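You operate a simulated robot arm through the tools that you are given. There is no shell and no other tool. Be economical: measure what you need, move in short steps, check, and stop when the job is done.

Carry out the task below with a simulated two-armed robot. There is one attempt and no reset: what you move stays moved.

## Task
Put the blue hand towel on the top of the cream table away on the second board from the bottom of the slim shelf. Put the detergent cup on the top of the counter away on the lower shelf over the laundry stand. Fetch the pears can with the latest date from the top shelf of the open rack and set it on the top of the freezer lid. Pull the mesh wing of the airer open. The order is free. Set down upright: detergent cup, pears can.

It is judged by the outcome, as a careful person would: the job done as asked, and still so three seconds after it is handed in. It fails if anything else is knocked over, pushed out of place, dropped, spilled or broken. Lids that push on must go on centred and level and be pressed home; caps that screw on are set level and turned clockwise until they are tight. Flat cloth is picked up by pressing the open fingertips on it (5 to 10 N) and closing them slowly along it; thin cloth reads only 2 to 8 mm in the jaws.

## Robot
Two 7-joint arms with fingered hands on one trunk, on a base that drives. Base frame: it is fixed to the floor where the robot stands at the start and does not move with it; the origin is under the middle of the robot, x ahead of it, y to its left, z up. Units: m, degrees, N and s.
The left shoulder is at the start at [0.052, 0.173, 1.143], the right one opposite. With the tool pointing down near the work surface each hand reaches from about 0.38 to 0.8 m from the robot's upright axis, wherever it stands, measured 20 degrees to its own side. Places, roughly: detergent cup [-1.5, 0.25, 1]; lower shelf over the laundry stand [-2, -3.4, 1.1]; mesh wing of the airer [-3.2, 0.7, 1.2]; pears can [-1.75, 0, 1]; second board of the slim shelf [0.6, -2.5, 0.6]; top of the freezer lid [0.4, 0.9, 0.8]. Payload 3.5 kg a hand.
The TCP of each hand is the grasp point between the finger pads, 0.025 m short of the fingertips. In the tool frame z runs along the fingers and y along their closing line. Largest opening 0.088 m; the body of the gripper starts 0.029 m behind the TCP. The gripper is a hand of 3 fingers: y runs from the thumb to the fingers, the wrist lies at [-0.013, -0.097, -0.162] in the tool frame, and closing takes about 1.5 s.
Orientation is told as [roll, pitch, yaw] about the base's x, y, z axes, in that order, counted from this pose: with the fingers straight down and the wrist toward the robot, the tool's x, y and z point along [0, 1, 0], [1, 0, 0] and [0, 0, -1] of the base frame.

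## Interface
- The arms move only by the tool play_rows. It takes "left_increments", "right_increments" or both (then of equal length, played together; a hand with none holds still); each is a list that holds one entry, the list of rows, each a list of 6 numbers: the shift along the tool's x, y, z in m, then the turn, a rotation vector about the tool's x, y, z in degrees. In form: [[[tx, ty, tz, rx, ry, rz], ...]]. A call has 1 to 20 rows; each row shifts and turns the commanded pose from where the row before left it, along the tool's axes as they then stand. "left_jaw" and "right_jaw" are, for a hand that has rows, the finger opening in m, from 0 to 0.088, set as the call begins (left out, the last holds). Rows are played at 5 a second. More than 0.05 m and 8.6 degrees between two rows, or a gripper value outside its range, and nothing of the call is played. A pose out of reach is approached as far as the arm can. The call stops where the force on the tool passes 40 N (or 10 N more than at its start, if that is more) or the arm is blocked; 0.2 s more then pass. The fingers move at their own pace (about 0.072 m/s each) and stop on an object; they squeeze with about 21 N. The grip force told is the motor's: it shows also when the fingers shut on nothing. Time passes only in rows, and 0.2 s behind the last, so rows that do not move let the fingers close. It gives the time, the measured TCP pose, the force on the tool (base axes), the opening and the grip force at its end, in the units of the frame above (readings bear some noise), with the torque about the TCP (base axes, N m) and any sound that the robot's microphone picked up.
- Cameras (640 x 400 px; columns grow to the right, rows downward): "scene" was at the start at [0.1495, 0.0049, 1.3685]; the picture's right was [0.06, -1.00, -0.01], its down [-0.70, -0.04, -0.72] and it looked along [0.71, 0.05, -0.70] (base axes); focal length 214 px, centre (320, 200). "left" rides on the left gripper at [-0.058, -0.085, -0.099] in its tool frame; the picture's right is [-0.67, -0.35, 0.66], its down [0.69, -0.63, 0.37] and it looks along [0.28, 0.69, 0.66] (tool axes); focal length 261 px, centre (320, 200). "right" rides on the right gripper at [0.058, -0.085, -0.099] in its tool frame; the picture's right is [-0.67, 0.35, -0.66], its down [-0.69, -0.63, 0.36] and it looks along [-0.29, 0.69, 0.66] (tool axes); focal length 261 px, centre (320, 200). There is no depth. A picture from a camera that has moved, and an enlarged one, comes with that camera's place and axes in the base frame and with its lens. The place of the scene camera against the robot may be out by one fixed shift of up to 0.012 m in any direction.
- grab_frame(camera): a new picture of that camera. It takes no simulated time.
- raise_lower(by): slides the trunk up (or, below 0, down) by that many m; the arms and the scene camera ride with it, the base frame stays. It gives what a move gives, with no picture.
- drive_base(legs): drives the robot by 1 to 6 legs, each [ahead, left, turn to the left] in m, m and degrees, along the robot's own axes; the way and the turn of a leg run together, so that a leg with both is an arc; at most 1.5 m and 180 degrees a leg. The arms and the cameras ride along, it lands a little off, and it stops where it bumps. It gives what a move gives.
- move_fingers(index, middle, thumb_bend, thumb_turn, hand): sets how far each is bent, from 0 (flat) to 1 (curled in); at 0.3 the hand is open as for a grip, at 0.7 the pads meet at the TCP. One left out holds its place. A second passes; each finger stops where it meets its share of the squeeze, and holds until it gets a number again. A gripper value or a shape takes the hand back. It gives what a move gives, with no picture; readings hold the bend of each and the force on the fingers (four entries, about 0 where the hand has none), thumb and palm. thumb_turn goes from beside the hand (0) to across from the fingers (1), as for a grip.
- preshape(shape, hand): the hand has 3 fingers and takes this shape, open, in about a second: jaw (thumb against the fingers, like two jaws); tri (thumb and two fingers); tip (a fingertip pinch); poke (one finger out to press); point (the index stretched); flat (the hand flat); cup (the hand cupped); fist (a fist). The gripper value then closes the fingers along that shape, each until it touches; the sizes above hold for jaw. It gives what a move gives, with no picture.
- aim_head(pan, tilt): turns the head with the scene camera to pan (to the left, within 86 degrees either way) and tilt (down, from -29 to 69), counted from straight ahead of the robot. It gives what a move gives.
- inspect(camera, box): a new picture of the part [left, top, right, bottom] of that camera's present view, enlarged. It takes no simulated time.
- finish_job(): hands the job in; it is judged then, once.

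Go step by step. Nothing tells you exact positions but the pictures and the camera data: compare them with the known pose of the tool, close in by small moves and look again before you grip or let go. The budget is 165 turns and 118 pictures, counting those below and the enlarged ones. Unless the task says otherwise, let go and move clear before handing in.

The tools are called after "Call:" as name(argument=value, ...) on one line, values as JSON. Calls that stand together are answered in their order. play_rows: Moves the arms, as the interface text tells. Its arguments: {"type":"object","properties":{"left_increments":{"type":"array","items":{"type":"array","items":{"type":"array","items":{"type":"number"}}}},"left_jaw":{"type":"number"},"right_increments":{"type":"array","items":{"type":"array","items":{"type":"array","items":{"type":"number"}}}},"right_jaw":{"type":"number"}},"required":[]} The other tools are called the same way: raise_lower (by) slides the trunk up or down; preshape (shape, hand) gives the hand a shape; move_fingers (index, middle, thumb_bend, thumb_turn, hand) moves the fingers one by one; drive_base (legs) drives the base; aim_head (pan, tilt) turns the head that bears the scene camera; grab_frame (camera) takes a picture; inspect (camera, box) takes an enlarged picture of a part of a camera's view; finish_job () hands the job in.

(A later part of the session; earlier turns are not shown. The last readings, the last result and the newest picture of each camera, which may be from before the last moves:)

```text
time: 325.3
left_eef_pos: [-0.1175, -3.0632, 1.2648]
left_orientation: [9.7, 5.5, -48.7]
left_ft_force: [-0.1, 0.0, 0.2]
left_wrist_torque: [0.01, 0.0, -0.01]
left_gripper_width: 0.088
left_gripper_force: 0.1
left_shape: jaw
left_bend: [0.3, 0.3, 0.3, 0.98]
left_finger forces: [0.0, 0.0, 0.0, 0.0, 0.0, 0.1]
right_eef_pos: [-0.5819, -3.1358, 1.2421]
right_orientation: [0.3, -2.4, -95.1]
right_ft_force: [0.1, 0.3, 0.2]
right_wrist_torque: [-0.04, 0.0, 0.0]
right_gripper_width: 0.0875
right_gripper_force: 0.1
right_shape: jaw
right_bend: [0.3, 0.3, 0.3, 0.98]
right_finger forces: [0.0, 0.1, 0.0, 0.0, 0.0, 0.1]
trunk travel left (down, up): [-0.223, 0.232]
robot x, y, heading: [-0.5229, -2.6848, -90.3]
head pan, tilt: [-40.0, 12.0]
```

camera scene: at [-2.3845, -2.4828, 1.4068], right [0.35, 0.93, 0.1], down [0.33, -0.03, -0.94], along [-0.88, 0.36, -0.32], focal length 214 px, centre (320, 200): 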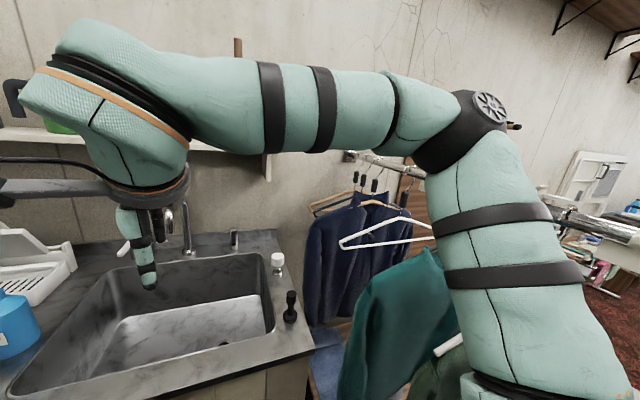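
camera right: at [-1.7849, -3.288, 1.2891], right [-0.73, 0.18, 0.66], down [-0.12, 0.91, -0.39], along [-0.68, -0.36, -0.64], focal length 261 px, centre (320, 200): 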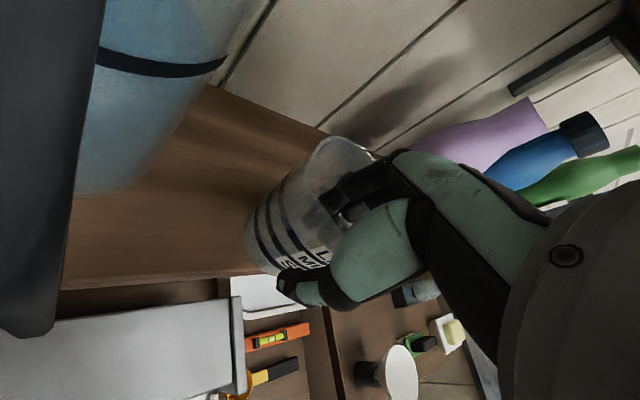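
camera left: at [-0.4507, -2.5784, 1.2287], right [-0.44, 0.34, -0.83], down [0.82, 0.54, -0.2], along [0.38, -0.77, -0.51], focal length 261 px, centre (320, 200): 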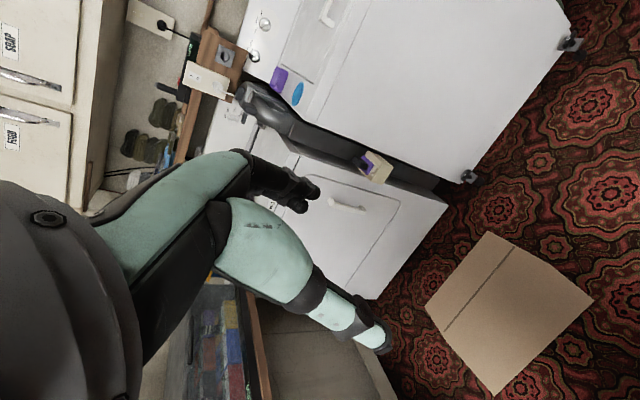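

Now turn to face +x and strafe north past the clothes to y ≈ −0.2.

Call:
drive_base(legs=[[0, 0, 90], [0, 1.3, 0], [0, 1.2, 0], [0, 0, 90]])

Call:
drive_base(legs=[[1.0, 0, 0], [0.2, 0, 0], [0, 0, 70]])

Call:
aim_head(pan=20, tilt=12)

Call:
grab_frame(camera="scene")

```text
time: 345.1
left_eef_pos: [-0.8159, 0.1992, 1.267]
left_orientation: [9.8, 5.5, 128.7]
left_ft_force: [-0.3, 0.3, 0.6]
left_wrist_torque: [0.03, 0.01, -0.02]
left_gripper_width: 0.0881
left_gripper_force: 0.0
left_shape: jaw
left_bend: [0.3, 0.3, 0.3, 0.98]
left_finger forces: [0.0, 0.0, 0.0, 0.0, 0.0, 0.1]
right_eef_pos: [-0.3486, 0.2504, 1.2419]
right_orientation: [0.4, -2.4, 82.2]
right_ft_force: [-0.8, -1.1, -0.3]
right_wrist_torque: [0.0, -0.03, 0.01]
right_gripper_width: 0.0878
right_gripper_force: 0.0
right_shape: jaw
right_bend: [0.3, 0.3, 0.3, 0.98]
right_finger forces: [0.0, 0.0, 0.0, 0.1, 0.1, 0.0]
trunk travel left (down, up): [-0.223, 0.232]
robot x, y, heading: [-0.4257, -0.1903, 87.2]
head pan, tilt: [-40.0, 12.0]
```

```text
time: 354.6
left_eef_pos: [-0.8654, 0.7618, 1.2654]
left_orientation: [9.7, 5.5, -159.7]
left_ft_force: [-0.4, 0.2, -0.3]
left_wrist_torque: [0.01, 0.02, -0.01]
left_gripper_width: 0.0882
left_gripper_force: 0.1
left_shape: jaw
left_bend: [0.3, 0.3, 0.3, 0.98]
left_finger forces: [0.0, 0.0, 0.0, 0.0, 0.1, 0.0]
right_eef_pos: [-0.7674, 1.2216, 1.2414]
right_orientation: [0.5, -2.4, 153.9]
right_ft_force: [-0.1, -0.1, -0.5]
right_wrist_torque: [-0.02, 0.01, 0.0]
right_gripper_width: 0.0877
right_gripper_force: 0.0
right_shape: jaw
right_bend: [0.3, 0.3, 0.3, 0.98]
right_finger forces: [0.0, 0.1, 0.0, 0.0, 0.0, 0.1]
trunk travel left (down, up): [-0.223, 0.232]
robot x, y, heading: [-0.372, 1.009, 158.8]
head pan, tilt: [-40.0, 12.0]
```

```text
time: 355.9
left_eef_pos: [-0.8662, 0.7618, 1.2656]
left_orientation: [9.7, 5.6, -159.6]
left_ft_force: [-0.1, 0.0, -0.6]
left_wrist_torque: [0.03, -0.04, 0.01]
left_gripper_width: 0.088
left_gripper_force: 0.1
left_shape: jaw
left_bend: [0.3, 0.3, 0.3, 0.98]
left_finger forces: [0.1, 0.0, 0.0, 0.0, 0.1, 0.0]
right_eef_pos: [-0.7673, 1.2226, 1.2425]
right_orientation: [0.4, -2.4, 153.9]
right_ft_force: [0.4, 0.2, -0.6]
right_wrist_torque: [-0.02, 0.0, -0.01]
right_gripper_width: 0.0878
right_gripper_force: 0.0
right_shape: jaw
right_bend: [0.3, 0.3, 0.3, 0.98]
right_finger forces: [0.1, 0.0, 0.0, 0.0, 0.1, 0.0]
trunk travel left (down, up): [-0.223, 0.232]
robot x, y, heading: [-0.3716, 1.009, 158.9]
head pan, tilt: [20.0, 12.0]
```

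```text
19 pictures are left
camera scene: at [-0.5303, 1.0341, 1.4044], right [0.02, 1.0, -0.05], down [0.34, -0.05, -0.94], along [-0.94, 0.0, -0.34], focal length 214 px, centre (320, 200)
```

scene: 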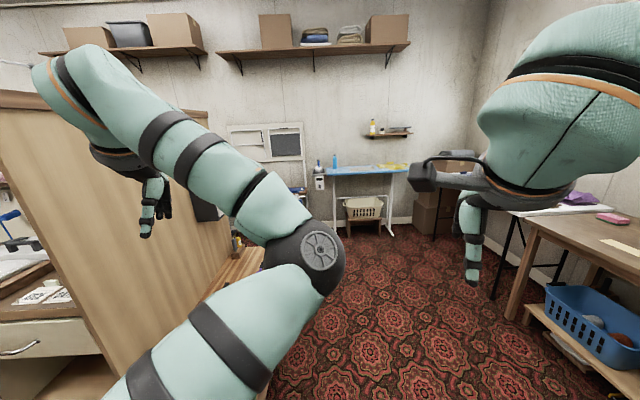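

The wall-mounted grey mesh unit at about (265,145) is the airer. I drive west past the partition and look back at the open rack.

Call:
drive_base(legs=[[0, 0, 21], [1.4, 0, 0], [0.35, 0, 0]])

Call:
aim_head(pan=75, tilt=25)

Call:
grab_frame(camera="scene")

Call:
aim_head(pan=10, tilt=15)

Call:
grab_frame(camera="scene")

```text
time: 365.7
left_eef_pos: [-2.4616, 0.5974, 1.2673]
left_orientation: [9.7, 5.5, -138.3]
left_ft_force: [0.3, 0.0, -0.4]
left_wrist_torque: [-0.03, -0.02, -0.02]
left_gripper_width: 0.0878
left_gripper_force: 0.0
left_shape: jaw
left_bend: [0.3, 0.3, 0.3, 0.98]
left_finger forces: [0.0, 0.0, 0.0, 0.0, 0.0, 0.0]
right_eef_pos: [-2.5369, 1.0616, 1.2415]
right_orientation: [0.4, -2.4, 175.4]
right_ft_force: [-0.9, -0.2, -0.8]
right_wrist_torque: [0.0, 0.0, -0.01]
right_gripper_width: 0.0876
right_gripper_force: 0.1
right_shape: jaw
right_bend: [0.3, 0.3, 0.3, 0.98]
right_finger forces: [0.0, 0.0, 0.0, 0.0, 0.1, 0.0]
trunk travel left (down, up): [-0.223, 0.232]
robot x, y, heading: [-2.0916, 1.0066, -179.9]
head pan, tilt: [20.0, 12.0]
```

```text
time: 366.9
left_eef_pos: [-2.4628, 0.5989, 1.265]
left_orientation: [9.7, 5.5, -138.3]
left_ft_force: [-0.6, -0.4, -0.6]
left_wrist_torque: [-0.01, 0.02, 0.0]
left_gripper_width: 0.0882
left_gripper_force: 0.1
left_shape: jaw
left_bend: [0.3, 0.3, 0.3, 0.98]
left_finger forces: [0.0, 0.0, 0.1, 0.0, 0.0, 0.1]
right_eef_pos: [-2.5363, 1.062, 1.241]
right_orientation: [0.4, -2.5, 175.4]
right_ft_force: [-0.6, -0.1, -0.3]
right_wrist_torque: [0.03, 0.01, 0.0]
right_gripper_width: 0.0878
right_gripper_force: 0.1
right_shape: jaw
right_bend: [0.3, 0.3, 0.3, 0.98]
right_finger forces: [0.0, 0.0, 0.0, 0.0, 0.0, 0.0]
trunk travel left (down, up): [-0.223, 0.232]
robot x, y, heading: [-2.0894, 1.008, -179.7]
head pan, tilt: [75.0, 25.0]
```

```text
18 pictures are left
camera scene: at [-2.1833, 0.9165, 1.3925], right [-0.96, 0.25, -0.14], down [0.24, 0.41, -0.88], along [-0.17, -0.88, -0.45], focal length 214 px, centre (320, 200)
```

scene: 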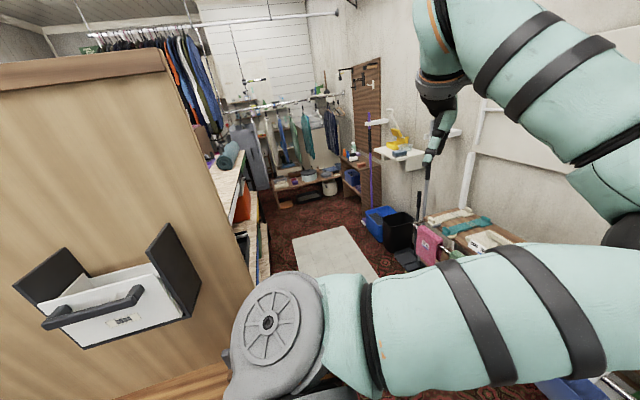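

```text
time: 368.3
left_eef_pos: [-2.4626, 0.5969, 1.2673]
left_orientation: [9.6, 5.5, -138.3]
left_ft_force: [0.7, -0.3, -0.2]
left_wrist_torque: [0.0, 0.02, -0.01]
left_gripper_width: 0.0879
left_gripper_force: 0.0
left_shape: jaw
left_bend: [0.3, 0.3, 0.3, 0.98]
left_finger forces: [0.1, 0.0, 0.0, 0.0, 0.1, 0.0]
right_eef_pos: [-2.5365, 1.0622, 1.2419]
right_orientation: [0.3, -2.4, 175.3]
right_ft_force: [-0.5, -0.6, 0.5]
right_wrist_torque: [-0.05, -0.02, 0.01]
right_gripper_width: 0.0882
right_gripper_force: 0.1
right_shape: jaw
right_bend: [0.3, 0.3, 0.3, 0.98]
right_finger forces: [0.1, 0.1, 0.1, 0.0, 0.1, 0.1]
trunk travel left (down, up): [-0.223, 0.232]
robot x, y, heading: [-2.0897, 1.0055, -179.7]
head pan, tilt: [10.0, 15.0]
```

```text
17 pictures are left
camera scene: at [-2.2532, 0.9888, 1.3989], right [-0.18, 0.98, -0.02], down [0.39, 0.05, -0.92], along [-0.9, -0.17, -0.39], focal length 214 px, centre (320, 200)
```

scene: 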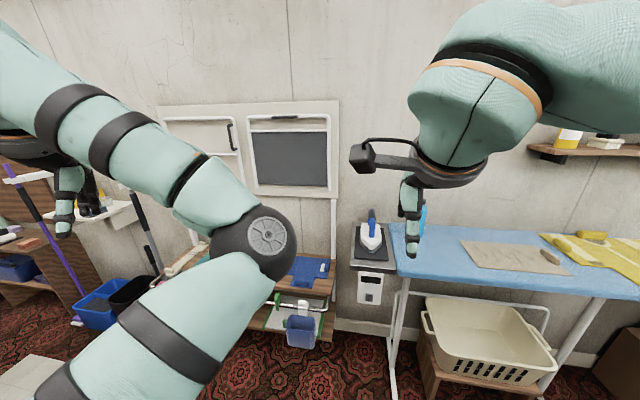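

The airer on the wall has two wings; I zoom to see which is mesh, and its handle and hinges.

Call:
inspect(camera="scene", box=[150, 90, 350, 230])

```text
2.86 times, centred on (250, 160) of scene
camera zoom: at [-2.2532, 0.9888, 1.3989], right [-0.18, 0.98, -0.02], down [0.39, 0.05, -0.92], along [-0.9, -0.17, -0.39], focal length 613 px, centre (520, 314)
```

zoom: 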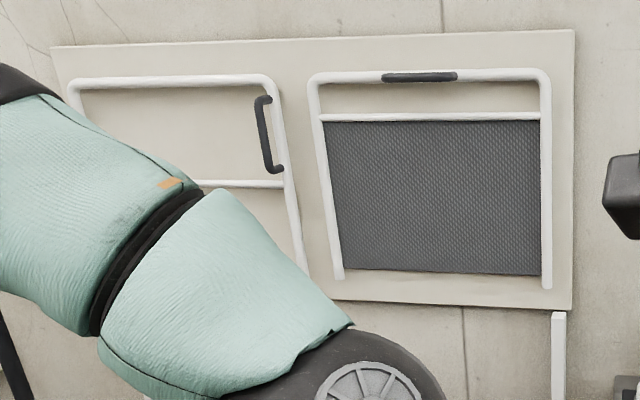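

The mesh wing is a U-frame hinged at its bottom (z≈1.04) with a dark grip on its top bar (z≈1.37, y≈0.67). I move in front of it and raise the trunk.

Call:
raise_lower(by=0.2)

Call:
drive_base(legs=[[0, 0.44, -0.3], [0.33, 0, 0]])

Call:
grab_frame(camera="right")

```text
time: 370.5
left_eef_pos: [-2.4615, 0.5978, 1.4663]
left_orientation: [9.7, 5.5, -138.3]
left_ft_force: [0.1, 0.9, 0.2]
left_wrist_torque: [-0.02, -0.02, -0.02]
left_gripper_width: 0.0881
left_gripper_force: 0.0
left_shape: jaw
left_bend: [0.3, 0.3, 0.3, 0.98]
left_finger forces: [0.0, 0.0, 0.1, 0.1, 0.0, 0.0]
right_eef_pos: [-2.537, 1.0627, 1.4419]
right_orientation: [0.4, -2.5, 175.3]
right_ft_force: [-0.7, -0.2, 0.2]
right_wrist_torque: [0.0, 0.02, -0.01]
right_gripper_width: 0.0878
right_gripper_force: 0.0
right_shape: jaw
right_bend: [0.3, 0.3, 0.3, 0.98]
right_finger forces: [0.0, 0.0, 0.0, 0.0, 0.1, 0.0]
trunk travel left (down, up): [-0.423, 0.032]
robot x, y, heading: [-2.0903, 1.0052, -179.8]
head pan, tilt: [10.0, 15.0]
```

```text
time: 372.1
left_eef_pos: [-2.402, 0.4451, 1.4663]
left_orientation: [9.7, 5.4, -129.0]
left_ft_force: [-0.3, -1.1, -0.5]
left_wrist_torque: [0.02, 0.0, 0.0]
left_gripper_width: 0.0884
left_gripper_force: 0.0
left_shape: jaw
left_bend: [0.3, 0.3, 0.3, 0.98]
left_finger forces: [0.1, 0.0, 0.0, 0.1, 0.0, 0.1]
right_eef_pos: [-2.5509, 0.8913, 1.4426]
right_orientation: [0.4, -2.5, -175.3]
right_ft_force: [0.0, 0.4, 0.2]
right_wrist_torque: [0.02, 0.01, -0.03]
right_gripper_width: 0.0875
right_gripper_force: 0.2
right_shape: jaw
right_bend: [0.3, 0.3, 0.3, 0.98]
right_finger forces: [0.0, 0.1, 0.0, 0.0, 0.1, 0.0]
trunk travel left (down, up): [-0.423, 0.032]
robot x, y, heading: [-2.1041, 0.9076, -170.6]
head pan, tilt: [10.0, 15.0]
stopped in leg 1: the robot was blocked; the commanded pose is now the measured one
```

```text
15 pictures are left
camera right: at [-2.4571, 0.8407, 1.5385], right [-0.37, 0.65, 0.66], down [0.56, 0.73, -0.4], along [-0.74, 0.22, -0.63], focal length 261 px, centre (320, 200)
```

right: 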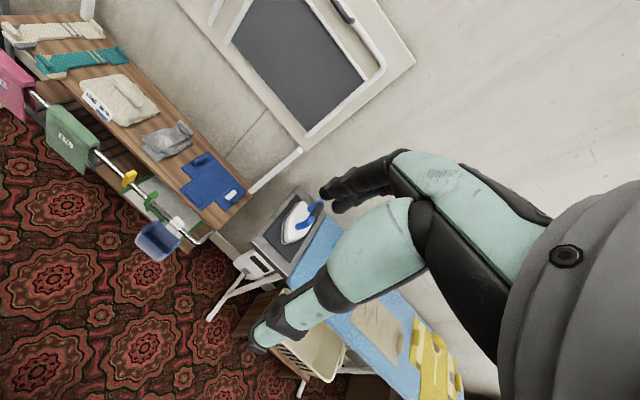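

The base met the low stand beside the partition. I back off from it, go ahead first, then left.

Call:
drive_base(legs=[[0.03, -0.05, 0], [0, 0, -9.4], [0.3, 0, 0], [0, 0.4, 0]])

Call:
grab_frame(camera="right")

```text
time: 377.5
left_eef_pos: [-2.8101, 0.1316, 1.4672]
left_orientation: [9.8, 5.5, -138.4]
left_ft_force: [0.2, 0.4, 0.1]
left_wrist_torque: [0.0, -0.05, 0.02]
left_gripper_width: 0.0879
left_gripper_force: 0.2
left_shape: jaw
left_bend: [0.3, 0.3, 0.3, 0.98]
left_finger forces: [0.0, 0.0, 0.0, 0.1, 0.0, 0.1]
right_eef_pos: [-2.8864, 0.5962, 1.4418]
right_orientation: [0.6, -2.5, 175.3]
right_ft_force: [-0.1, 0.9, 0.3]
right_wrist_torque: [0.0, -0.02, -0.02]
right_gripper_width: 0.0878
right_gripper_force: 0.0
right_shape: jaw
right_bend: [0.3, 0.3, 0.3, 0.98]
right_finger forces: [0.1, 0.0, 0.1, 0.1, 0.0, 0.1]
trunk travel left (down, up): [-0.423, 0.032]
robot x, y, heading: [-2.4406, 0.538, -179.5]
head pan, tilt: [10.0, 15.0]
```

```text
14 pictures are left
camera right: at [-2.8017, 0.5323, 1.5376], right [-0.26, 0.7, 0.66], down [0.67, 0.63, -0.4], along [-0.7, 0.34, -0.63], focal length 261 px, centre (320, 200)
```

right: 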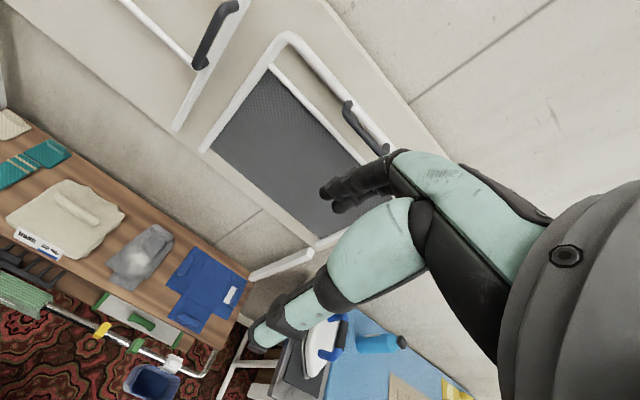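

The grip bar is at about (−3.21, 0.66, 1.365). I pitch the right hand to point at the wall, so it can pinch the bar from above and below.

Call:
play_rows(right_increments=[[[0, 0, 0, -8.5, 0, 0], [0, 0, 0, -8.5, 0, 0], [0, 0, 0, -8.5, 0, 0], [0, 0, 0, -8.5, 0, 0], [0, 0, 0, -8.5, 0, 0], [0, 0, 0, -8.5, 0, 0], [0, 0, 0, -8.5, 0, 0], [0, 0, 0, -8.5, 0, 0], [0, 0, 0, -8.5, 0, 0], [0, 0, 0, -8.5, 0, 0], [0, 0, 0, 0, 0, 0]]], right_jaw=0.07)

```text
time: 379.7
left_eef_pos: [-2.8097, 0.1307, 1.4662]
left_orientation: [9.6, 5.5, -138.4]
left_ft_force: [0.7, 0.9, 0.1]
left_wrist_torque: [0.01, -0.03, 0.02]
left_gripper_width: 0.0882
left_gripper_force: 0.0
left_shape: jaw
left_bend: [0.3, 0.3, 0.3, 0.98]
left_finger forces: [0.0, 0.0, 0.0, 0.2, 0.0, 0.0]
right_eef_pos: [-2.8856, 0.6189, 1.4496]
right_orientation: [50.6, -73.6, 120.4]
right_ft_force: [1.3, -0.9, -0.8]
right_wrist_torque: [-0.04, -0.01, 0.01]
right_gripper_width: 0.0698
right_gripper_force: 0.1
right_shape: jaw
right_bend: [0.27, 0.34, 0.49, 0.99]
right_finger forces: [0.0, 0.0, 0.0, 0.0, 0.0, 0.0]
right hand out of reach, approached as far as the arm can: row 8, 9, 10
trunk travel left (down, up): [-0.423, 0.032]
robot x, y, heading: [-2.4377, 0.541, -179.8]
head pan, tilt: [10.0, 15.0]
stopped in row 10 (right hand): the arm was blocked; the commanded pose is now the measured one
```

The hand now points at the wall (10° down). I move toward the bar and look.

Call:
play_rows(right_increments=[[[-0.005, -0.009, 0.04, 0, 0, 0], [-0.005, -0.009, 0.04, 0, 0, 0], [-0.005, -0.009, 0.04, 0, 0, 0], [-0.005, -0.009, 0.04, 0, 0, 0], [-0.005, -0.008, 0.03, 0, 0, 0], [0, 0, 0, 0, 0, 0]]])

Call:
grab_frame(camera="right")

```text
time: 380.8
left_eef_pos: [-2.8123, 0.1291, 1.4661]
left_orientation: [9.7, 5.6, -138.3]
left_ft_force: [-0.2, -0.3, 0.0]
left_wrist_torque: [-0.01, -0.02, -0.01]
left_gripper_width: 0.0882
left_gripper_force: 0.1
left_shape: jaw
left_bend: [0.3, 0.3, 0.3, 0.98]
left_finger forces: [0.0, 0.0, 0.1, 0.0, 0.0, 0.0]
right_eef_pos: [-2.9635, 0.5544, 1.5184]
right_orientation: [86.6, -69.8, 86.1]
right_ft_force: [0.0, -0.3, 0.2]
right_wrist_torque: [0.0, -0.02, 0.01]
right_gripper_width: 0.0703
right_gripper_force: 0.0
right_shape: jaw
right_bend: [0.27, 0.34, 0.49, 0.99]
right_finger forces: [0.0, 0.1, 0.1, 0.0, 0.1, 0.2]
right hand out of reach, approached as far as the arm can: row 1, 2, 3, 4, 5
trunk travel left (down, up): [-0.423, 0.032]
robot x, y, heading: [-2.4408, 0.5404, -179.8]
head pan, tilt: [10.0, 15.0]
stopped in row 5 (right hand): the arm was blocked; the commanded pose is now the measured one
```

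```text
13 pictures are left
camera right: at [-2.8738, 0.4583, 1.4598], right [0.74, 0.66, 0.11], down [-0.29, 0.47, -0.83], along [-0.6, 0.58, 0.54], focal length 261 px, centre (320, 200)
```

right: 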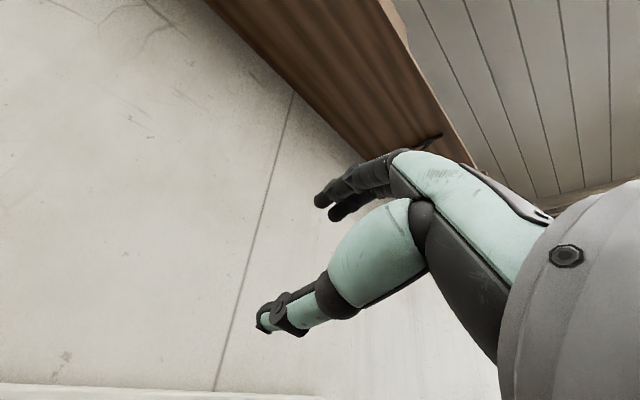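

The full 90° pitch hits a joint limit. I return to a 45° pitch, straight yaw, and move the base 8 cm closer.

Call:
play_rows(right_increments=[[[0, 0, 0, 6.37, -0.16, -3.14], [0, 0, 0, 6.37, -0.16, -3.14], [0, 0, 0, 6.37, -0.16, -3.14], [0, 0, 0, 6.37, -0.16, -3.14], [0, 0, 0, 6.37, -0.16, -3.14], [0, 0, 0, 6.37, -0.16, -3.14], [0, 0, 0, 6.37, -0.16, -3.14], [0, 0, 0, 0, 0, 0]]])

Call:
drive_base(legs=[[0.08, -0.04, 0]])

```text
time: 382.6
left_eef_pos: [-2.8108, 0.1309, 1.4656]
left_orientation: [9.7, 5.5, -138.3]
left_ft_force: [0.1, 0.1, -0.2]
left_wrist_torque: [0.0, 0.0, 0.03]
left_gripper_width: 0.088
left_gripper_force: 0.1
left_shape: jaw
left_bend: [0.3, 0.3, 0.3, 0.98]
left_finger forces: [0.0, 0.0, 0.0, 0.1, 0.0, 0.0]
right_eef_pos: [-2.9632, 0.5512, 1.5138]
right_orientation: [-0.7, -44.6, -179.2]
right_ft_force: [0.0, 0.0, 0.2]
right_wrist_torque: [-0.02, 0.0, -0.02]
right_gripper_width: 0.0701
right_gripper_force: 0.0
right_shape: jaw
right_bend: [0.27, 0.34, 0.49, 0.99]
right_finger forces: [0.1, 0.0, 0.0, 0.0, 0.0, 0.0]
trunk travel left (down, up): [-0.423, 0.032]
robot x, y, heading: [-2.4393, 0.541, -179.8]
head pan, tilt: [10.0, 15.0]
```

```text
time: 383.7
left_eef_pos: [-2.8795, 0.1648, 1.4674]
left_orientation: [9.1, 5.3, -138.4]
left_ft_force: [0.5, -0.5, 0.3]
left_wrist_torque: [0.01, 0.03, -0.01]
left_gripper_width: 0.088
left_gripper_force: 0.1
left_shape: jaw
left_bend: [0.3, 0.3, 0.3, 0.98]
left_finger forces: [0.0, 0.0, 0.1, 0.0, 0.0, 0.1]
right_eef_pos: [-3.0301, 0.5861, 1.5185]
right_orientation: [-1.1, -45.2, -179.1]
right_ft_force: [-0.4, -0.6, 0.6]
right_wrist_torque: [0.05, 0.0, 0.0]
right_gripper_width: 0.07
right_gripper_force: 0.0
right_shape: jaw
right_bend: [0.27, 0.34, 0.49, 0.99]
right_finger forces: [0.0, 0.0, 0.1, 0.0, 0.0, 0.0]
trunk travel left (down, up): [-0.423, 0.032]
robot x, y, heading: [-2.52, 0.5748, -180.0]
head pan, tilt: [10.0, 15.0]
```

Orientation is now exactly 45°. I approach to 10 cm before the bar and look.

Call:
play_rows(right_increments=[[[-0.0185, 0.0047, 0.034, 0, 0, 0], [-0.0185, 0.0047, 0.034, 0, 0, 0], [-0.0185, 0.0047, 0.034, 0, 0, 0], [-0.0185, 0.0047, 0.034, 0, 0, 0], [0, 0, 0, 0, 0, 0]]])

Call:
grab_frame(camera="right")

```text
time: 384.9
left_eef_pos: [-2.8885, 0.168, 1.4667]
left_orientation: [9.6, 5.6, -138.3]
left_ft_force: [1.2, 0.3, 0.2]
left_wrist_torque: [-0.02, 0.0, 0.0]
left_gripper_width: 0.0879
left_gripper_force: 0.1
left_shape: jaw
left_bend: [0.3, 0.3, 0.3, 0.98]
left_finger forces: [0.0, 0.1, 0.1, 0.0, 0.0, 0.1]
right_eef_pos: [-3.1493, 0.6648, 1.4363]
right_orientation: [-0.7, -44.9, -179.2]
right_ft_force: [0.0, -0.6, 0.8]
right_wrist_torque: [0.01, -0.02, 0.02]
right_gripper_width: 0.0701
right_gripper_force: 0.1
right_shape: jaw
right_bend: [0.27, 0.34, 0.49, 0.99]
right_finger forces: [0.0, 0.0, 0.0, 0.1, 0.0, 0.0]
trunk travel left (down, up): [-0.423, 0.032]
robot x, y, heading: [-2.52, 0.578, -179.8]
head pan, tilt: [10.0, 15.0]
```

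```text
12 pictures are left
camera right: at [-3.0189, 0.607, 1.446], right [0.21, 0.66, 0.72], down [0.19, 0.69, -0.7], along [-0.96, 0.28, 0.02], focal length 261 px, centre (320, 200)
```

right: 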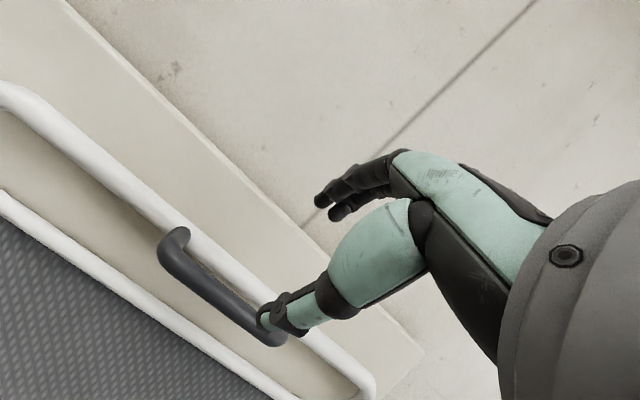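

The dark part is a bow handle standing off the top bar, centre ≈ (−3.19, 0.658, 1.36). I align with it with a narrower opening and advance, watching the force.

Call:
play_rows(right_increments=[[[0.007, -0.025, 0, 0, 0, 0], [0, 0, 0.025, 0, 0, 0], [0, 0, 0.02, 0, 0, 0], [0, 0, 0, 0, 0, 0]]], right_jaw=0.045)

Call:
grab_frame(camera="right")

```text
time: 385.9
left_eef_pos: [-2.8888, 0.1693, 1.4663]
left_orientation: [9.6, 5.5, -138.3]
left_ft_force: [1.0, -0.4, 0.8]
left_wrist_torque: [-0.01, 0.02, 0.0]
left_gripper_width: 0.0879
left_gripper_force: 0.1
left_shape: jaw
left_bend: [0.3, 0.3, 0.3, 0.98]
left_finger forces: [0.0, 0.1, 0.1, 0.1, 0.1, 0.1]
right_eef_pos: [-3.1638, 0.6602, 1.3825]
right_orientation: [-0.8, -44.9, -179.2]
right_ft_force: [0.4, -0.3, 0.2]
right_wrist_torque: [0.01, 0.03, -0.03]
right_gripper_width: 0.0454
right_gripper_force: 0.0
right_shape: jaw
right_bend: [0.74, 0.44, 0.69, 1.0]
right_finger forces: [0.0, 0.1, 0.0, 0.0, 0.1, 0.0]
trunk travel left (down, up): [-0.423, 0.032]
robot x, y, heading: [-2.5165, 0.5802, -179.5]
head pan, tilt: [10.0, 15.0]
```

```text
11 pictures are left
camera right: at [-3.0325, 0.6008, 1.3921], right [0.21, 0.66, 0.72], down [0.19, 0.69, -0.7], along [-0.96, 0.28, 0.02], focal length 261 px, centre (320, 200)
```

right: 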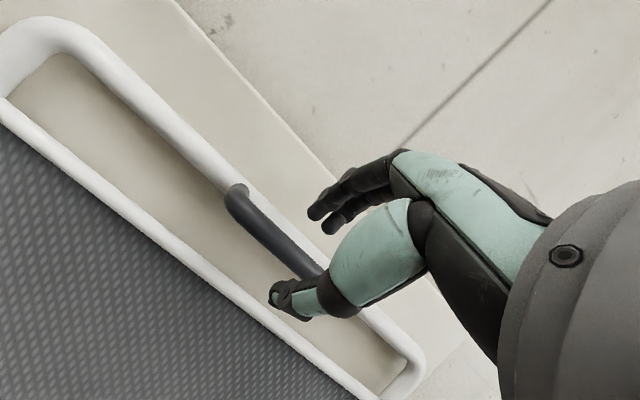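

The handle is 4 cm ahead, between thumb and fingers. I advance 2.5 cm and close.

Call:
play_rows(right_increments=[[[0, 0.005, 0.01, 0, 0, 0], [0, 0, 0.01, 0, 0, 0], [0, 0, 0.008, 0, 0, 0], [0, 0, 0, 0, 0, 0]]])

Call:
play_rows(right_increments=[[[0, 0, 0, 0, 0, 0], [0, 0, 0, 0, 0, 0], [0, 0, 0, 0, 0, 0], [0, 0, 0, 0, 0, 0], [0, 0, 0, 0, 0, 0], [0, 0, 0, 0, 0, 0], [0, 0, 0, 0, 0, 0]]], right_jaw=0)

```text
time: 386.9
left_eef_pos: [-2.8894, 0.1682, 1.4672]
left_orientation: [9.6, 5.5, -138.2]
left_ft_force: [-0.2, -0.1, -0.6]
left_wrist_torque: [-0.02, -0.02, 0.0]
left_gripper_width: 0.0882
left_gripper_force: 0.1
left_shape: jaw
left_bend: [0.3, 0.3, 0.3, 0.98]
left_finger forces: [0.0, 0.0, 0.0, 0.0, 0.1, 0.0]
right_eef_pos: [-3.1862, 0.6591, 1.3673]
right_orientation: [-0.8, -44.9, -179.3]
right_ft_force: [1.4, -0.1, 4.7]
right_wrist_torque: [0.03, 0.14, 0.0]
right_gripper_width: 0.046
right_gripper_force: 0.1
right_shape: jaw
right_bend: [0.74, 0.43, 0.69, 1.0]
right_finger forces: [1.5, 2.2, 0.1, 0.0, 0.0, 0.0]
trunk travel left (down, up): [-0.423, 0.032]
robot x, y, heading: [-2.5209, 0.5786, -179.9]
head pan, tilt: [10.0, 15.0]
```

```text
time: 388.5
left_eef_pos: [-2.8893, 0.1691, 1.4656]
left_orientation: [9.5, 5.5, -138.3]
left_ft_force: [-0.2, 0.5, -0.3]
left_wrist_torque: [0.01, -0.02, 0.01]
left_gripper_width: 0.088
left_gripper_force: 0.0
left_shape: jaw
left_bend: [0.3, 0.3, 0.3, 0.98]
left_finger forces: [0.1, 0.0, 0.1, 0.0, 0.1, 0.0]
right_eef_pos: [-3.1863, 0.6602, 1.3663]
right_orientation: [-0.8, -44.9, -179.3]
right_ft_force: [0.7, -0.3, 0.6]
right_wrist_torque: [0.02, 0.7, 0.05]
right_gripper_width: 0.0289
right_gripper_force: 20.8
right_shape: jaw
right_bend: [0.74, 0.42, 0.74, 1.0]
right_finger forces: [12.7, 7.5, 0.0, 0.0, 21.1, 0.0]
trunk travel left (down, up): [-0.423, 0.032]
robot x, y, heading: [-2.5191, 0.5766, -179.7]
head pan, tilt: [10.0, 15.0]
```

Gripped. I pull along the wing's arc (hinge at z≈1.04), first 20°.

Call:
play_rows(right_increments=[[[0, -0.011, -0.009, 0, 0, 0], [0, -0.011, -0.009, 0, 0, 0], [0, -0.011, -0.009, -1, 0, 0], [0, -0.011, -0.009, -1, 0, 0], [0, -0.0122, -0.007, -1, 0, 0], [0, -0.0122, -0.007, -1, 0, 0], [0, -0.0122, -0.007, -1, 0, 0], [0, -0.0122, -0.007, -1, 0, 0], [0, 0, 0, 0, 0, 0]]])

Call:
grab_frame(camera="right")

```text
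time: 390.5
left_eef_pos: [-2.8875, 0.1649, 1.4649]
left_orientation: [9.6, 5.5, -138.3]
left_ft_force: [0.3, 0.5, 0.6]
left_wrist_torque: [-0.02, 0.0, 0.0]
left_gripper_width: 0.0881
left_gripper_force: 0.1
left_shape: jaw
left_bend: [0.3, 0.3, 0.3, 0.98]
left_finger forces: [0.0, 0.0, 0.0, 0.0, 0.1, 0.0]
right_eef_pos: [-3.1147, 0.6316, 1.3633]
right_orientation: [-1.2, -47.5, 180.0]
right_ft_force: [-0.1, -0.8, 3.4]
right_wrist_torque: [-0.03, 0.08, 0.03]
right_gripper_width: 0.0194
right_gripper_force: 21.2
right_shape: jaw
right_bend: [0.76, 0.5, 0.81, 1.0]
right_finger forces: [5.5, 0.0, 0.0, 0.0, 0.0, 0.0]
right hand out of reach, approached as far as the arm can: row 3, 4, 5, 6, 7, 8
trunk travel left (down, up): [-0.423, 0.032]
robot x, y, heading: [-2.5175, 0.577, -179.8]
head pan, tilt: [10.0, 15.0]
```

```text
10 pictures are left
camera right: at [-2.9841, 0.5704, 1.3668], right [0.26, 0.66, 0.71], down [0.17, 0.69, -0.7], along [-0.95, 0.3, 0.07], focal length 261 px, centre (320, 200)
```

right: 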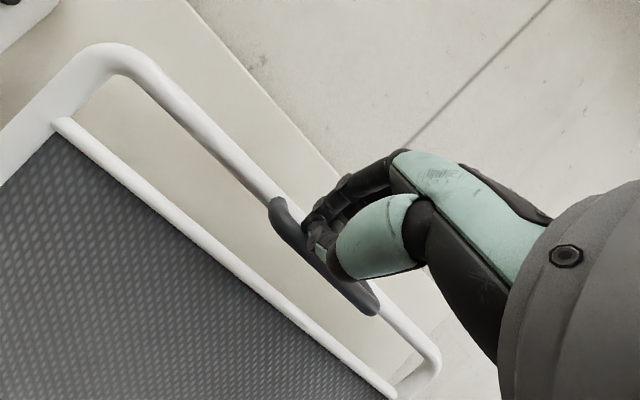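

The wing is ajar (≈8°) but the grip slipped. Now there is room behind the bar: I open, come up, reduce the tilt, and hook the fingers behind the top bar from above.

Call:
play_rows(right_increments=[[[0, 0, 0, 0, 0, 0], [0, 0, 0, 0, 0, 0], [0, 0, 0, 0, 0, 0], [0, 0, -0.03, 0, 0, 0], [0, 0.03, -0.02, 0, 0, 0], [0, 0.03, -0.01, 0, 0, 0], [0, 0, 0, 7, 0, 0], [0, 0, 0, 7, 0, 0], [0, 0, 0, 7, 0, 0], [0, 0, 0, 7, 0, 0], [-0.014, 0.02, 0.008, 0, 0, 0], [-0.014, 0.02, 0.008, 0, 0, 0], [0, 0, 0, 0, 0, 0]]], right_jaw=0.07)

Call:
grab_frame(camera="right")

```text
time: 393.3
left_eef_pos: [-2.8899, 0.1696, 1.4664]
left_orientation: [9.7, 5.5, -138.2]
left_ft_force: [-0.5, 0.2, -0.4]
left_wrist_torque: [-0.02, 0.01, -0.01]
left_gripper_width: 0.0881
left_gripper_force: 0.0
left_shape: jaw
left_bend: [0.3, 0.3, 0.3, 0.98]
left_finger forces: [0.1, 0.1, 0.1, 0.0, 0.1, 0.1]
right_eef_pos: [-3.1526, 0.6626, 1.4482]
right_orientation: [-0.7, -20.0, 179.6]
right_ft_force: [1.0, 0.9, -0.2]
right_wrist_torque: [-0.03, 0.0, 0.05]
right_gripper_width: 0.0698
right_gripper_force: 0.1
right_shape: jaw
right_bend: [0.27, 0.34, 0.5, 0.99]
right_finger forces: [0.0, 0.0, 0.0, 0.1, 0.0, 0.1]
trunk travel left (down, up): [-0.423, 0.032]
robot x, y, heading: [-2.5166, 0.5771, -179.7]
head pan, tilt: [10.0, 15.0]
```

```text
9 pictures are left
camera right: at [-3.0389, 0.6034, 1.5121], right [-0.1, 0.66, 0.74], down [0.48, 0.69, -0.55], along [-0.87, 0.3, -0.38], focal length 261 px, centre (320, 200)
```

right: 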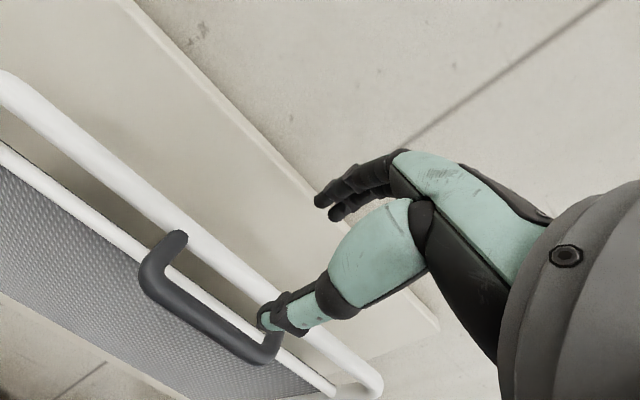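

The wing stays ajar; bar at x≈−3.17, handle 3 cm in front. I go straight down so the fingers pass behind the bar and the thumb in front, then close.

Call:
play_rows(right_increments=[[[0, -0.0075, 0.02, 0, 0, 0], [0, -0.0075, 0.02, 0, 0, 0], [0, -0.0075, 0.02, 0, 0, 0], [0, -0.006, 0.016, 0, 0, 0], [0, 0, 0, 0, 0, 0]]])

Call:
play_rows(right_increments=[[[0, 0, 0, 0, 0, 0], [0, 0, 0, 0, 0, 0], [0, 0, 0, 0, 0, 0], [0, 0, 0, 0, 0, 0], [0, 0, 0, 0, 0, 0], [0, 0, 0, 0, 0, 0], [0, 0, 0, 0, 0, 0]]], right_jaw=0)

```text
time: 394.5
left_eef_pos: [-2.89, 0.169, 1.4667]
left_orientation: [9.7, 5.5, -138.4]
left_ft_force: [-0.5, -0.5, 0.3]
left_wrist_torque: [0.01, 0.01, 0.02]
left_gripper_width: 0.0877
left_gripper_force: 0.1
left_shape: jaw
left_bend: [0.3, 0.3, 0.3, 0.98]
left_finger forces: [0.0, 0.0, 0.1, 0.0, 0.0, 0.0]
right_eef_pos: [-3.1514, 0.6619, 1.3666]
right_orientation: [-0.7, -19.9, 179.7]
right_ft_force: [-0.6, 0.2, -0.1]
right_wrist_torque: [0.01, -0.01, -0.04]
right_gripper_width: 0.0702
right_gripper_force: 0.1
right_shape: jaw
right_bend: [0.27, 0.34, 0.5, 0.99]
right_finger forces: [0.3, 0.1, 0.0, 0.0, 0.0, 0.0]
trunk travel left (down, up): [-0.423, 0.032]
robot x, y, heading: [-2.5186, 0.5764, -180.0]
head pan, tilt: [10.0, 15.0]
```

```text
time: 396.1
left_eef_pos: [-2.8896, 0.1692, 1.466]
left_orientation: [9.7, 5.5, -138.3]
left_ft_force: [0.2, -0.3, -1.3]
left_wrist_torque: [0.04, -0.02, -0.01]
left_gripper_width: 0.0882
left_gripper_force: 0.1
left_shape: jaw
left_bend: [0.3, 0.3, 0.3, 0.98]
left_finger forces: [0.0, 0.0, 0.0, 0.0, 0.1, 0.0]
right_eef_pos: [-3.153, 0.6618, 1.3654]
right_orientation: [-0.7, -19.9, 179.6]
right_ft_force: [-1.0, -0.5, -5.3]
right_wrist_torque: [0.03, 0.08, 0.02]
right_gripper_width: 0.0491
right_gripper_force: 20.2
right_shape: jaw
right_bend: [0.27, 0.36, 0.73, 1.0]
right_finger forces: [13.0, 6.4, 0.0, 0.0, 20.6, 0.0]
trunk travel left (down, up): [-0.423, 0.032]
robot x, y, heading: [-2.5187, 0.5813, -179.6]
head pan, tilt: [10.0, 15.0]
```

Firm grip around bar and handle (49 mm). I pull along the arc to about 30°, tilting slightly with it.

Call:
play_rows(right_increments=[[[0, -0.0207, -0.0023, -2, 0, 0], [0, -0.0207, -0.0016, -2, 0, 0], [0, -0.0207, -0.001, -2, 0, 0], [0, -0.0207, 0.0, -2, 0, 0], [0, -0.0207, 0.0, -2, 0, 0], [0, -0.0207, 0.0, -2, 0, 0], [0, 0, 0, 0, 0, 0]]])

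```text
time: 397.7
left_eef_pos: [-2.8908, 0.17, 1.4682]
left_orientation: [9.7, 5.5, -138.3]
left_ft_force: [-0.5, -0.1, 0.1]
left_wrist_torque: [0.01, -0.02, 0.01]
left_gripper_width: 0.0878
left_gripper_force: 0.1
left_shape: jaw
left_bend: [0.3, 0.3, 0.3, 0.98]
left_finger forces: [0.1, 0.1, 0.1, 0.1, 0.0, 0.0]
right_eef_pos: [-3.0394, 0.6622, 1.318]
right_orientation: [-0.8, -32.0, 179.7]
right_ft_force: [-2.8, 2.5, 0.1]
right_wrist_torque: [0.03, 0.91, -0.02]
right_gripper_width: 0.0482
right_gripper_force: 20.8
right_shape: jaw
right_bend: [0.27, 0.35, 0.73, 1.0]
right_finger forces: [13.7, 7.8, 0.0, 0.0, 24.0, 0.0]
trunk travel left (down, up): [-0.423, 0.032]
robot x, y, heading: [-2.522, 0.5788, -179.8]
head pan, tilt: [10.0, 15.0]
```

It follows well. Continue to about 50°.

Call:
play_rows(right_increments=[[[0, -0.019, 0.001, -1.5, 0, 0], [0, -0.019, 0.001, -1.5, 0, 0], [0, -0.019, 0.001, -1.5, 0, 0], [0, -0.0185, 0.003, -1.5, 0, 0], [0, -0.0185, 0.003, -1.5, 0, 0], [0, -0.0185, 0.003, -1.5, 0, 0], [0, 0, 0, 0, 0, 0]]])

```text
time: 399.5
left_eef_pos: [-2.8919, 0.1687, 1.4664]
left_orientation: [9.7, 5.6, -138.3]
left_ft_force: [-0.5, 0.4, -0.7]
left_wrist_torque: [0.0, 0.02, -0.02]
left_gripper_width: 0.088
left_gripper_force: 0.2
left_shape: jaw
left_bend: [0.3, 0.3, 0.3, 0.98]
left_finger forces: [0.0, 0.0, 0.0, 0.0, 0.1, 0.0]
right_eef_pos: [-2.959, 0.6465, 1.2779]
right_orientation: [7.5, -41.6, 171.2]
right_ft_force: [1.6, -0.2, 1.3]
right_wrist_torque: [0.01, 0.03, 0.02]
right_gripper_width: 0.0286
right_gripper_force: 21.2
right_shape: jaw
right_bend: [0.74, 0.43, 0.86, 1.0]
right_finger forces: [1.9, 0.0, 0.0, 0.0, 0.0, 0.0]
right hand out of reach, approached as far as the arm can: row 3, 4, 5
trunk travel left (down, up): [-0.423, 0.032]
robot x, y, heading: [-2.522, 0.5748, -180.0]
head pan, tilt: [10.0, 15.0]
stopped in row 7 (right hand): the arm was blocked; the commanded pose is now the measured one
```

The grip slid off near the joint limit. I back the base a little, raise the hand, and look where the wing stands.

Call:
play_rows(right_increments=[[[0, 0.0, -0.03, 0, 0, 0], [0, 0.03, -0.03, 3, 0, 0], [0, 0.03, -0.02, 4, 0, 0], [0, 0.03, 0, 4, 0, 0], [0, 0, 0, 0, 0, 0]]])

Call:
drive_base(legs=[[-0.1, 0, 0]])

Call:
aim_head(pan=-5, tilt=25)

Call:
grab_frame(camera="scene")

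```text
time: 400.7
left_eef_pos: [-2.8874, 0.168, 1.4656]
left_orientation: [9.6, 5.6, -138.3]
left_ft_force: [0.3, 0.1, 0.2]
left_wrist_torque: [0.0, 0.01, 0.01]
left_gripper_width: 0.088
left_gripper_force: 0.0
left_shape: jaw
left_bend: [0.3, 0.3, 0.3, 0.98]
left_finger forces: [0.1, 0.0, 0.1, 0.0, 0.0, 0.0]
right_eef_pos: [-2.9715, 0.6582, 1.3937]
right_orientation: [6.1, -30.7, 173.1]
right_ft_force: [0.4, 0.2, -0.7]
right_wrist_torque: [-0.02, 0.02, 0.0]
right_gripper_width: 0.0288
right_gripper_force: 21.1
right_shape: jaw
right_bend: [0.74, 0.43, 0.86, 1.0]
right_finger forces: [0.1, 0.0, 0.1, 0.0, 0.1, 0.1]
trunk travel left (down, up): [-0.423, 0.032]
robot x, y, heading: [-2.5173, 0.5734, -179.9]
head pan, tilt: [10.0, 15.0]
```

```text
time: 401.9
left_eef_pos: [-2.801, 0.1696, 1.4626]
left_orientation: [9.9, 5.8, -138.3]
left_ft_force: [-1.0, -0.9, -0.2]
left_wrist_torque: [0.01, -0.01, 0.01]
left_gripper_width: 0.0881
left_gripper_force: 0.0
left_shape: jaw
left_bend: [0.3, 0.3, 0.3, 0.98]
left_finger forces: [0.1, 0.0, 0.0, 0.1, 0.0, 0.0]
right_eef_pos: [-2.8841, 0.6596, 1.39]
right_orientation: [5.9, -30.3, 173.1]
right_ft_force: [-0.1, -0.1, -0.4]
right_wrist_torque: [0.0, -0.02, -0.01]
right_gripper_width: 0.0285
right_gripper_force: 20.6
right_shape: jaw
right_bend: [0.74, 0.43, 0.86, 1.0]
right_finger forces: [0.0, 0.0, 0.1, 0.0, 0.1, 0.1]
trunk travel left (down, up): [-0.423, 0.032]
robot x, y, heading: [-2.4206, 0.5764, -179.9]
head pan, tilt: [10.0, 15.0]
```

```text
time: 402.6
left_eef_pos: [-2.7914, 0.1699, 1.4654]
left_orientation: [9.7, 5.5, -138.3]
left_ft_force: [-0.1, -0.2, -0.3]
left_wrist_torque: [-0.01, 0.02, 0.04]
left_gripper_width: 0.0882
left_gripper_force: 0.2
left_shape: jaw
left_bend: [0.3, 0.3, 0.3, 0.98]
left_finger forces: [0.0, 0.0, 0.1, 0.1, 0.1, 0.1]
right_eef_pos: [-2.875, 0.6589, 1.3929]
right_orientation: [6.1, -30.6, 173.1]
right_ft_force: [0.3, 0.0, -0.1]
right_wrist_torque: [0.01, 0.01, 0.03]
right_gripper_width: 0.0283
right_gripper_force: 21.5
right_shape: jaw
right_bend: [0.74, 0.43, 0.86, 1.0]
right_finger forces: [0.0, 0.1, 0.0, 0.0, 0.0, 0.0]
trunk travel left (down, up): [-0.423, 0.032]
robot x, y, heading: [-2.4205, 0.5799, -179.7]
head pan, tilt: [-5.0, 25.0]
```

```text
8 pictures are left
camera scene: at [-2.5056, 0.5845, 1.6042], right [0.08, 1.0, 0.0], down [0.42, -0.03, -0.91], along [-0.9, 0.07, -0.43], focal length 214 px, centre (320, 200)
```

scene: 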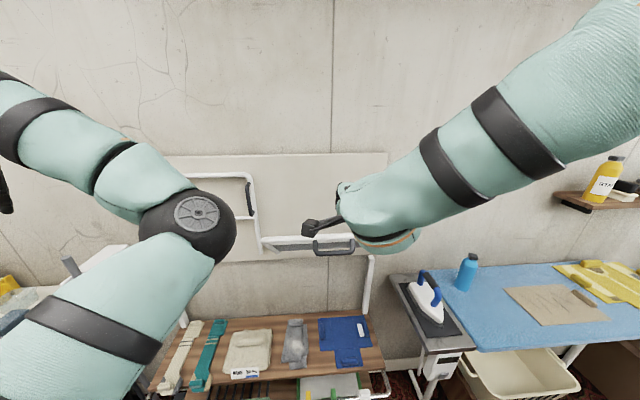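

The wing stays at about 50°. I'll push it the rest of the way down from above with a fist: straighten the hand first, and move over the bar.

Call:
preshape(hand="right", shape="fist")

Call:
play_rows(right_increments=[[[0, 0, 0, 6.7, 0, 0], [0, 0, 0, 6.7, 0, 0], [0, 0, 0, 6.7, 0, 0], [0, 0.036, 0.006, 0, 0, 0], [0, 0.036, 0.006, 0, 0, 0], [0, 0.036, 0.006, 0, 0, 0], [0, 0, 0, 0, 0, 0]]])

Call:
play_rows(right_increments=[[[0, -0.005, 0.025, 0, 0, 0], [0, -0.005, 0.025, 0, 0, 0], [0, -0.008, 0.025, 0, 0, 0], [0, -0.012, 0.025, 0, 0, 0], [0, -0.015, 0.025, 0, 0, 0], [0, -0.015, 0.025, 0, 0, 0], [0, -0.015, 0.025, 0, 0, 0], [0, -0.015, 0.025, 0, 0, 0], [0, 0, 0, 0, 0, 0]]])

Call:
grab_frame(camera="scene")

```text
time: 403.5
left_eef_pos: [-2.7908, 0.1684, 1.4651]
left_orientation: [9.7, 5.5, -138.3]
left_ft_force: [-0.1, 0.7, -1.3]
left_wrist_torque: [-0.01, 0.0, 0.01]
left_gripper_width: 0.088
left_gripper_force: 0.0
left_shape: jaw
left_bend: [0.3, 0.3, 0.3, 0.98]
left_finger forces: [0.0, 0.1, 0.0, 0.0, 0.0, 0.0]
right_eef_pos: [-2.8731, 0.6599, 1.3921]
right_orientation: [6.1, -30.6, 173.2]
right_ft_force: [0.6, -0.1, -0.1]
right_wrist_torque: [-0.01, -0.03, -0.02]
right_gripper_width: 0.0001
right_gripper_force: 0.1
right_shape: fist
right_bend: [1.0, 1.0, 0.86, 0.85]
right_finger forces: [0.0, 0.1, 0.1, 0.0, 0.0, 0.1]
trunk travel left (down, up): [-0.423, 0.032]
robot x, y, heading: [-2.4196, 0.5767, -180.0]
head pan, tilt: [-5.0, 25.0]
```

```text
time: 405.1
left_eef_pos: [-2.7909, 0.1688, 1.4664]
left_orientation: [9.8, 5.5, -138.3]
left_ft_force: [0.3, -0.3, 0.3]
left_wrist_torque: [0.02, 0.0, -0.03]
left_gripper_width: 0.088
left_gripper_force: 0.0
left_shape: jaw
left_bend: [0.3, 0.3, 0.3, 0.98]
left_finger forces: [0.1, 0.0, 0.0, 0.0, 0.1, 0.0]
right_eef_pos: [-2.9871, 0.667, 1.3951]
right_orientation: [5.3, -10.6, 175.1]
right_ft_force: [-0.4, 0.6, 0.2]
right_wrist_torque: [-0.04, -0.01, 0.01]
right_gripper_width: 0.0
right_gripper_force: 0.1
right_shape: fist
right_bend: [1.0, 1.0, 0.86, 0.85]
right_finger forces: [0.0, 0.0, 0.0, 0.0, 0.0, 0.1]
trunk travel left (down, up): [-0.423, 0.032]
robot x, y, heading: [-2.4242, 0.5761, -179.7]
head pan, tilt: [-5.0, 25.0]
```

```text
time: 407.1
left_eef_pos: [-2.7911, 0.1687, 1.466]
left_orientation: [9.7, 5.4, -138.3]
left_ft_force: [0.7, -0.4, -0.3]
left_wrist_torque: [0.02, 0.0, 0.02]
left_gripper_width: 0.0879
left_gripper_force: 0.1
left_shape: jaw
left_bend: [0.3, 0.3, 0.3, 0.98]
left_finger forces: [0.1, 0.1, 0.0, 0.0, 0.0, 0.0]
right_eef_pos: [-2.9327, 0.6444, 1.1841]
right_orientation: [5.3, -10.6, 175.2]
right_ft_force: [0.3, -0.4, 0.0]
right_wrist_torque: [-0.02, -0.01, 0.01]
right_gripper_width: 0.0
right_gripper_force: 0.0
right_shape: fist
right_bend: [1.0, 1.0, 0.86, 0.85]
right_finger forces: [0.1, 0.1, 0.1, 0.0, 0.0, 0.1]
trunk travel left (down, up): [-0.423, 0.032]
robot x, y, heading: [-2.4225, 0.5786, -179.8]
head pan, tilt: [-5.0, 25.0]
```

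```text
7 pictures are left
camera scene: at [-2.5047, 0.5845, 1.6042], right [0.08, 1.0, 0.0], down [0.42, -0.04, -0.9], along [-0.9, 0.08, -0.43], focal length 214 px, centre (320, 200)
```

scene: 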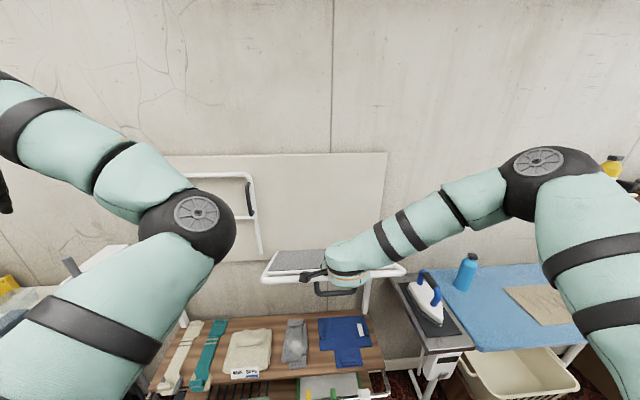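

The wing is at about 70°. I push further down until it stops.

Call:
play_rows(right_increments=[[[0, -0.007, 0.019, 0, 0, 0], [0, -0.007, 0.019, 0, 0, 0], [0, -0.006, 0.019, 0, 0, 0], [0, -0.005, 0.019, 0, 0, 0], [0, -0.003, 0.015, 0, 0, 0], [0, -0.003, 0.015, 0, 0, 0], [0, 0, 0, 0, 0, 0]]])

Call:
grab_frame(camera="scene")

```text
time: 408.7
left_eef_pos: [-2.7912, 0.1685, 1.4664]
left_orientation: [9.7, 5.4, -138.2]
left_ft_force: [-0.1, 0.4, -0.3]
left_wrist_torque: [0.0, 0.02, 0.0]
left_gripper_width: 0.0883
left_gripper_force: 0.1
left_shape: jaw
left_bend: [0.3, 0.3, 0.3, 0.98]
left_finger forces: [0.0, 0.1, 0.0, 0.0, 0.1, 0.1]
right_eef_pos: [-2.9233, 0.6345, 1.0733]
right_orientation: [5.4, -10.5, 175.3]
right_ft_force: [-0.2, 0.9, -0.2]
right_wrist_torque: [0.0, -0.01, 0.03]
right_gripper_width: 0.0
right_gripper_force: 0.1
right_shape: fist
right_bend: [1.0, 1.0, 0.86, 0.85]
right_finger forces: [0.1, 0.0, 0.1, 0.0, 0.0, 0.0]
trunk travel left (down, up): [-0.423, 0.032]
robot x, y, heading: [-2.4235, 0.5774, -179.9]
head pan, tilt: [-5.0, 25.0]
```

```text
6 pictures are left
camera scene: at [-2.5051, 0.5843, 1.6042], right [0.08, 1.0, 0.0], down [0.42, -0.04, -0.9], along [-0.9, 0.08, -0.43], focal length 214 px, centre (320, 200)
```

scene: 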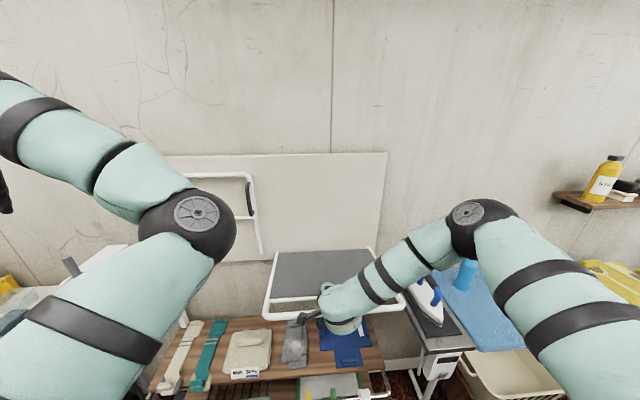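

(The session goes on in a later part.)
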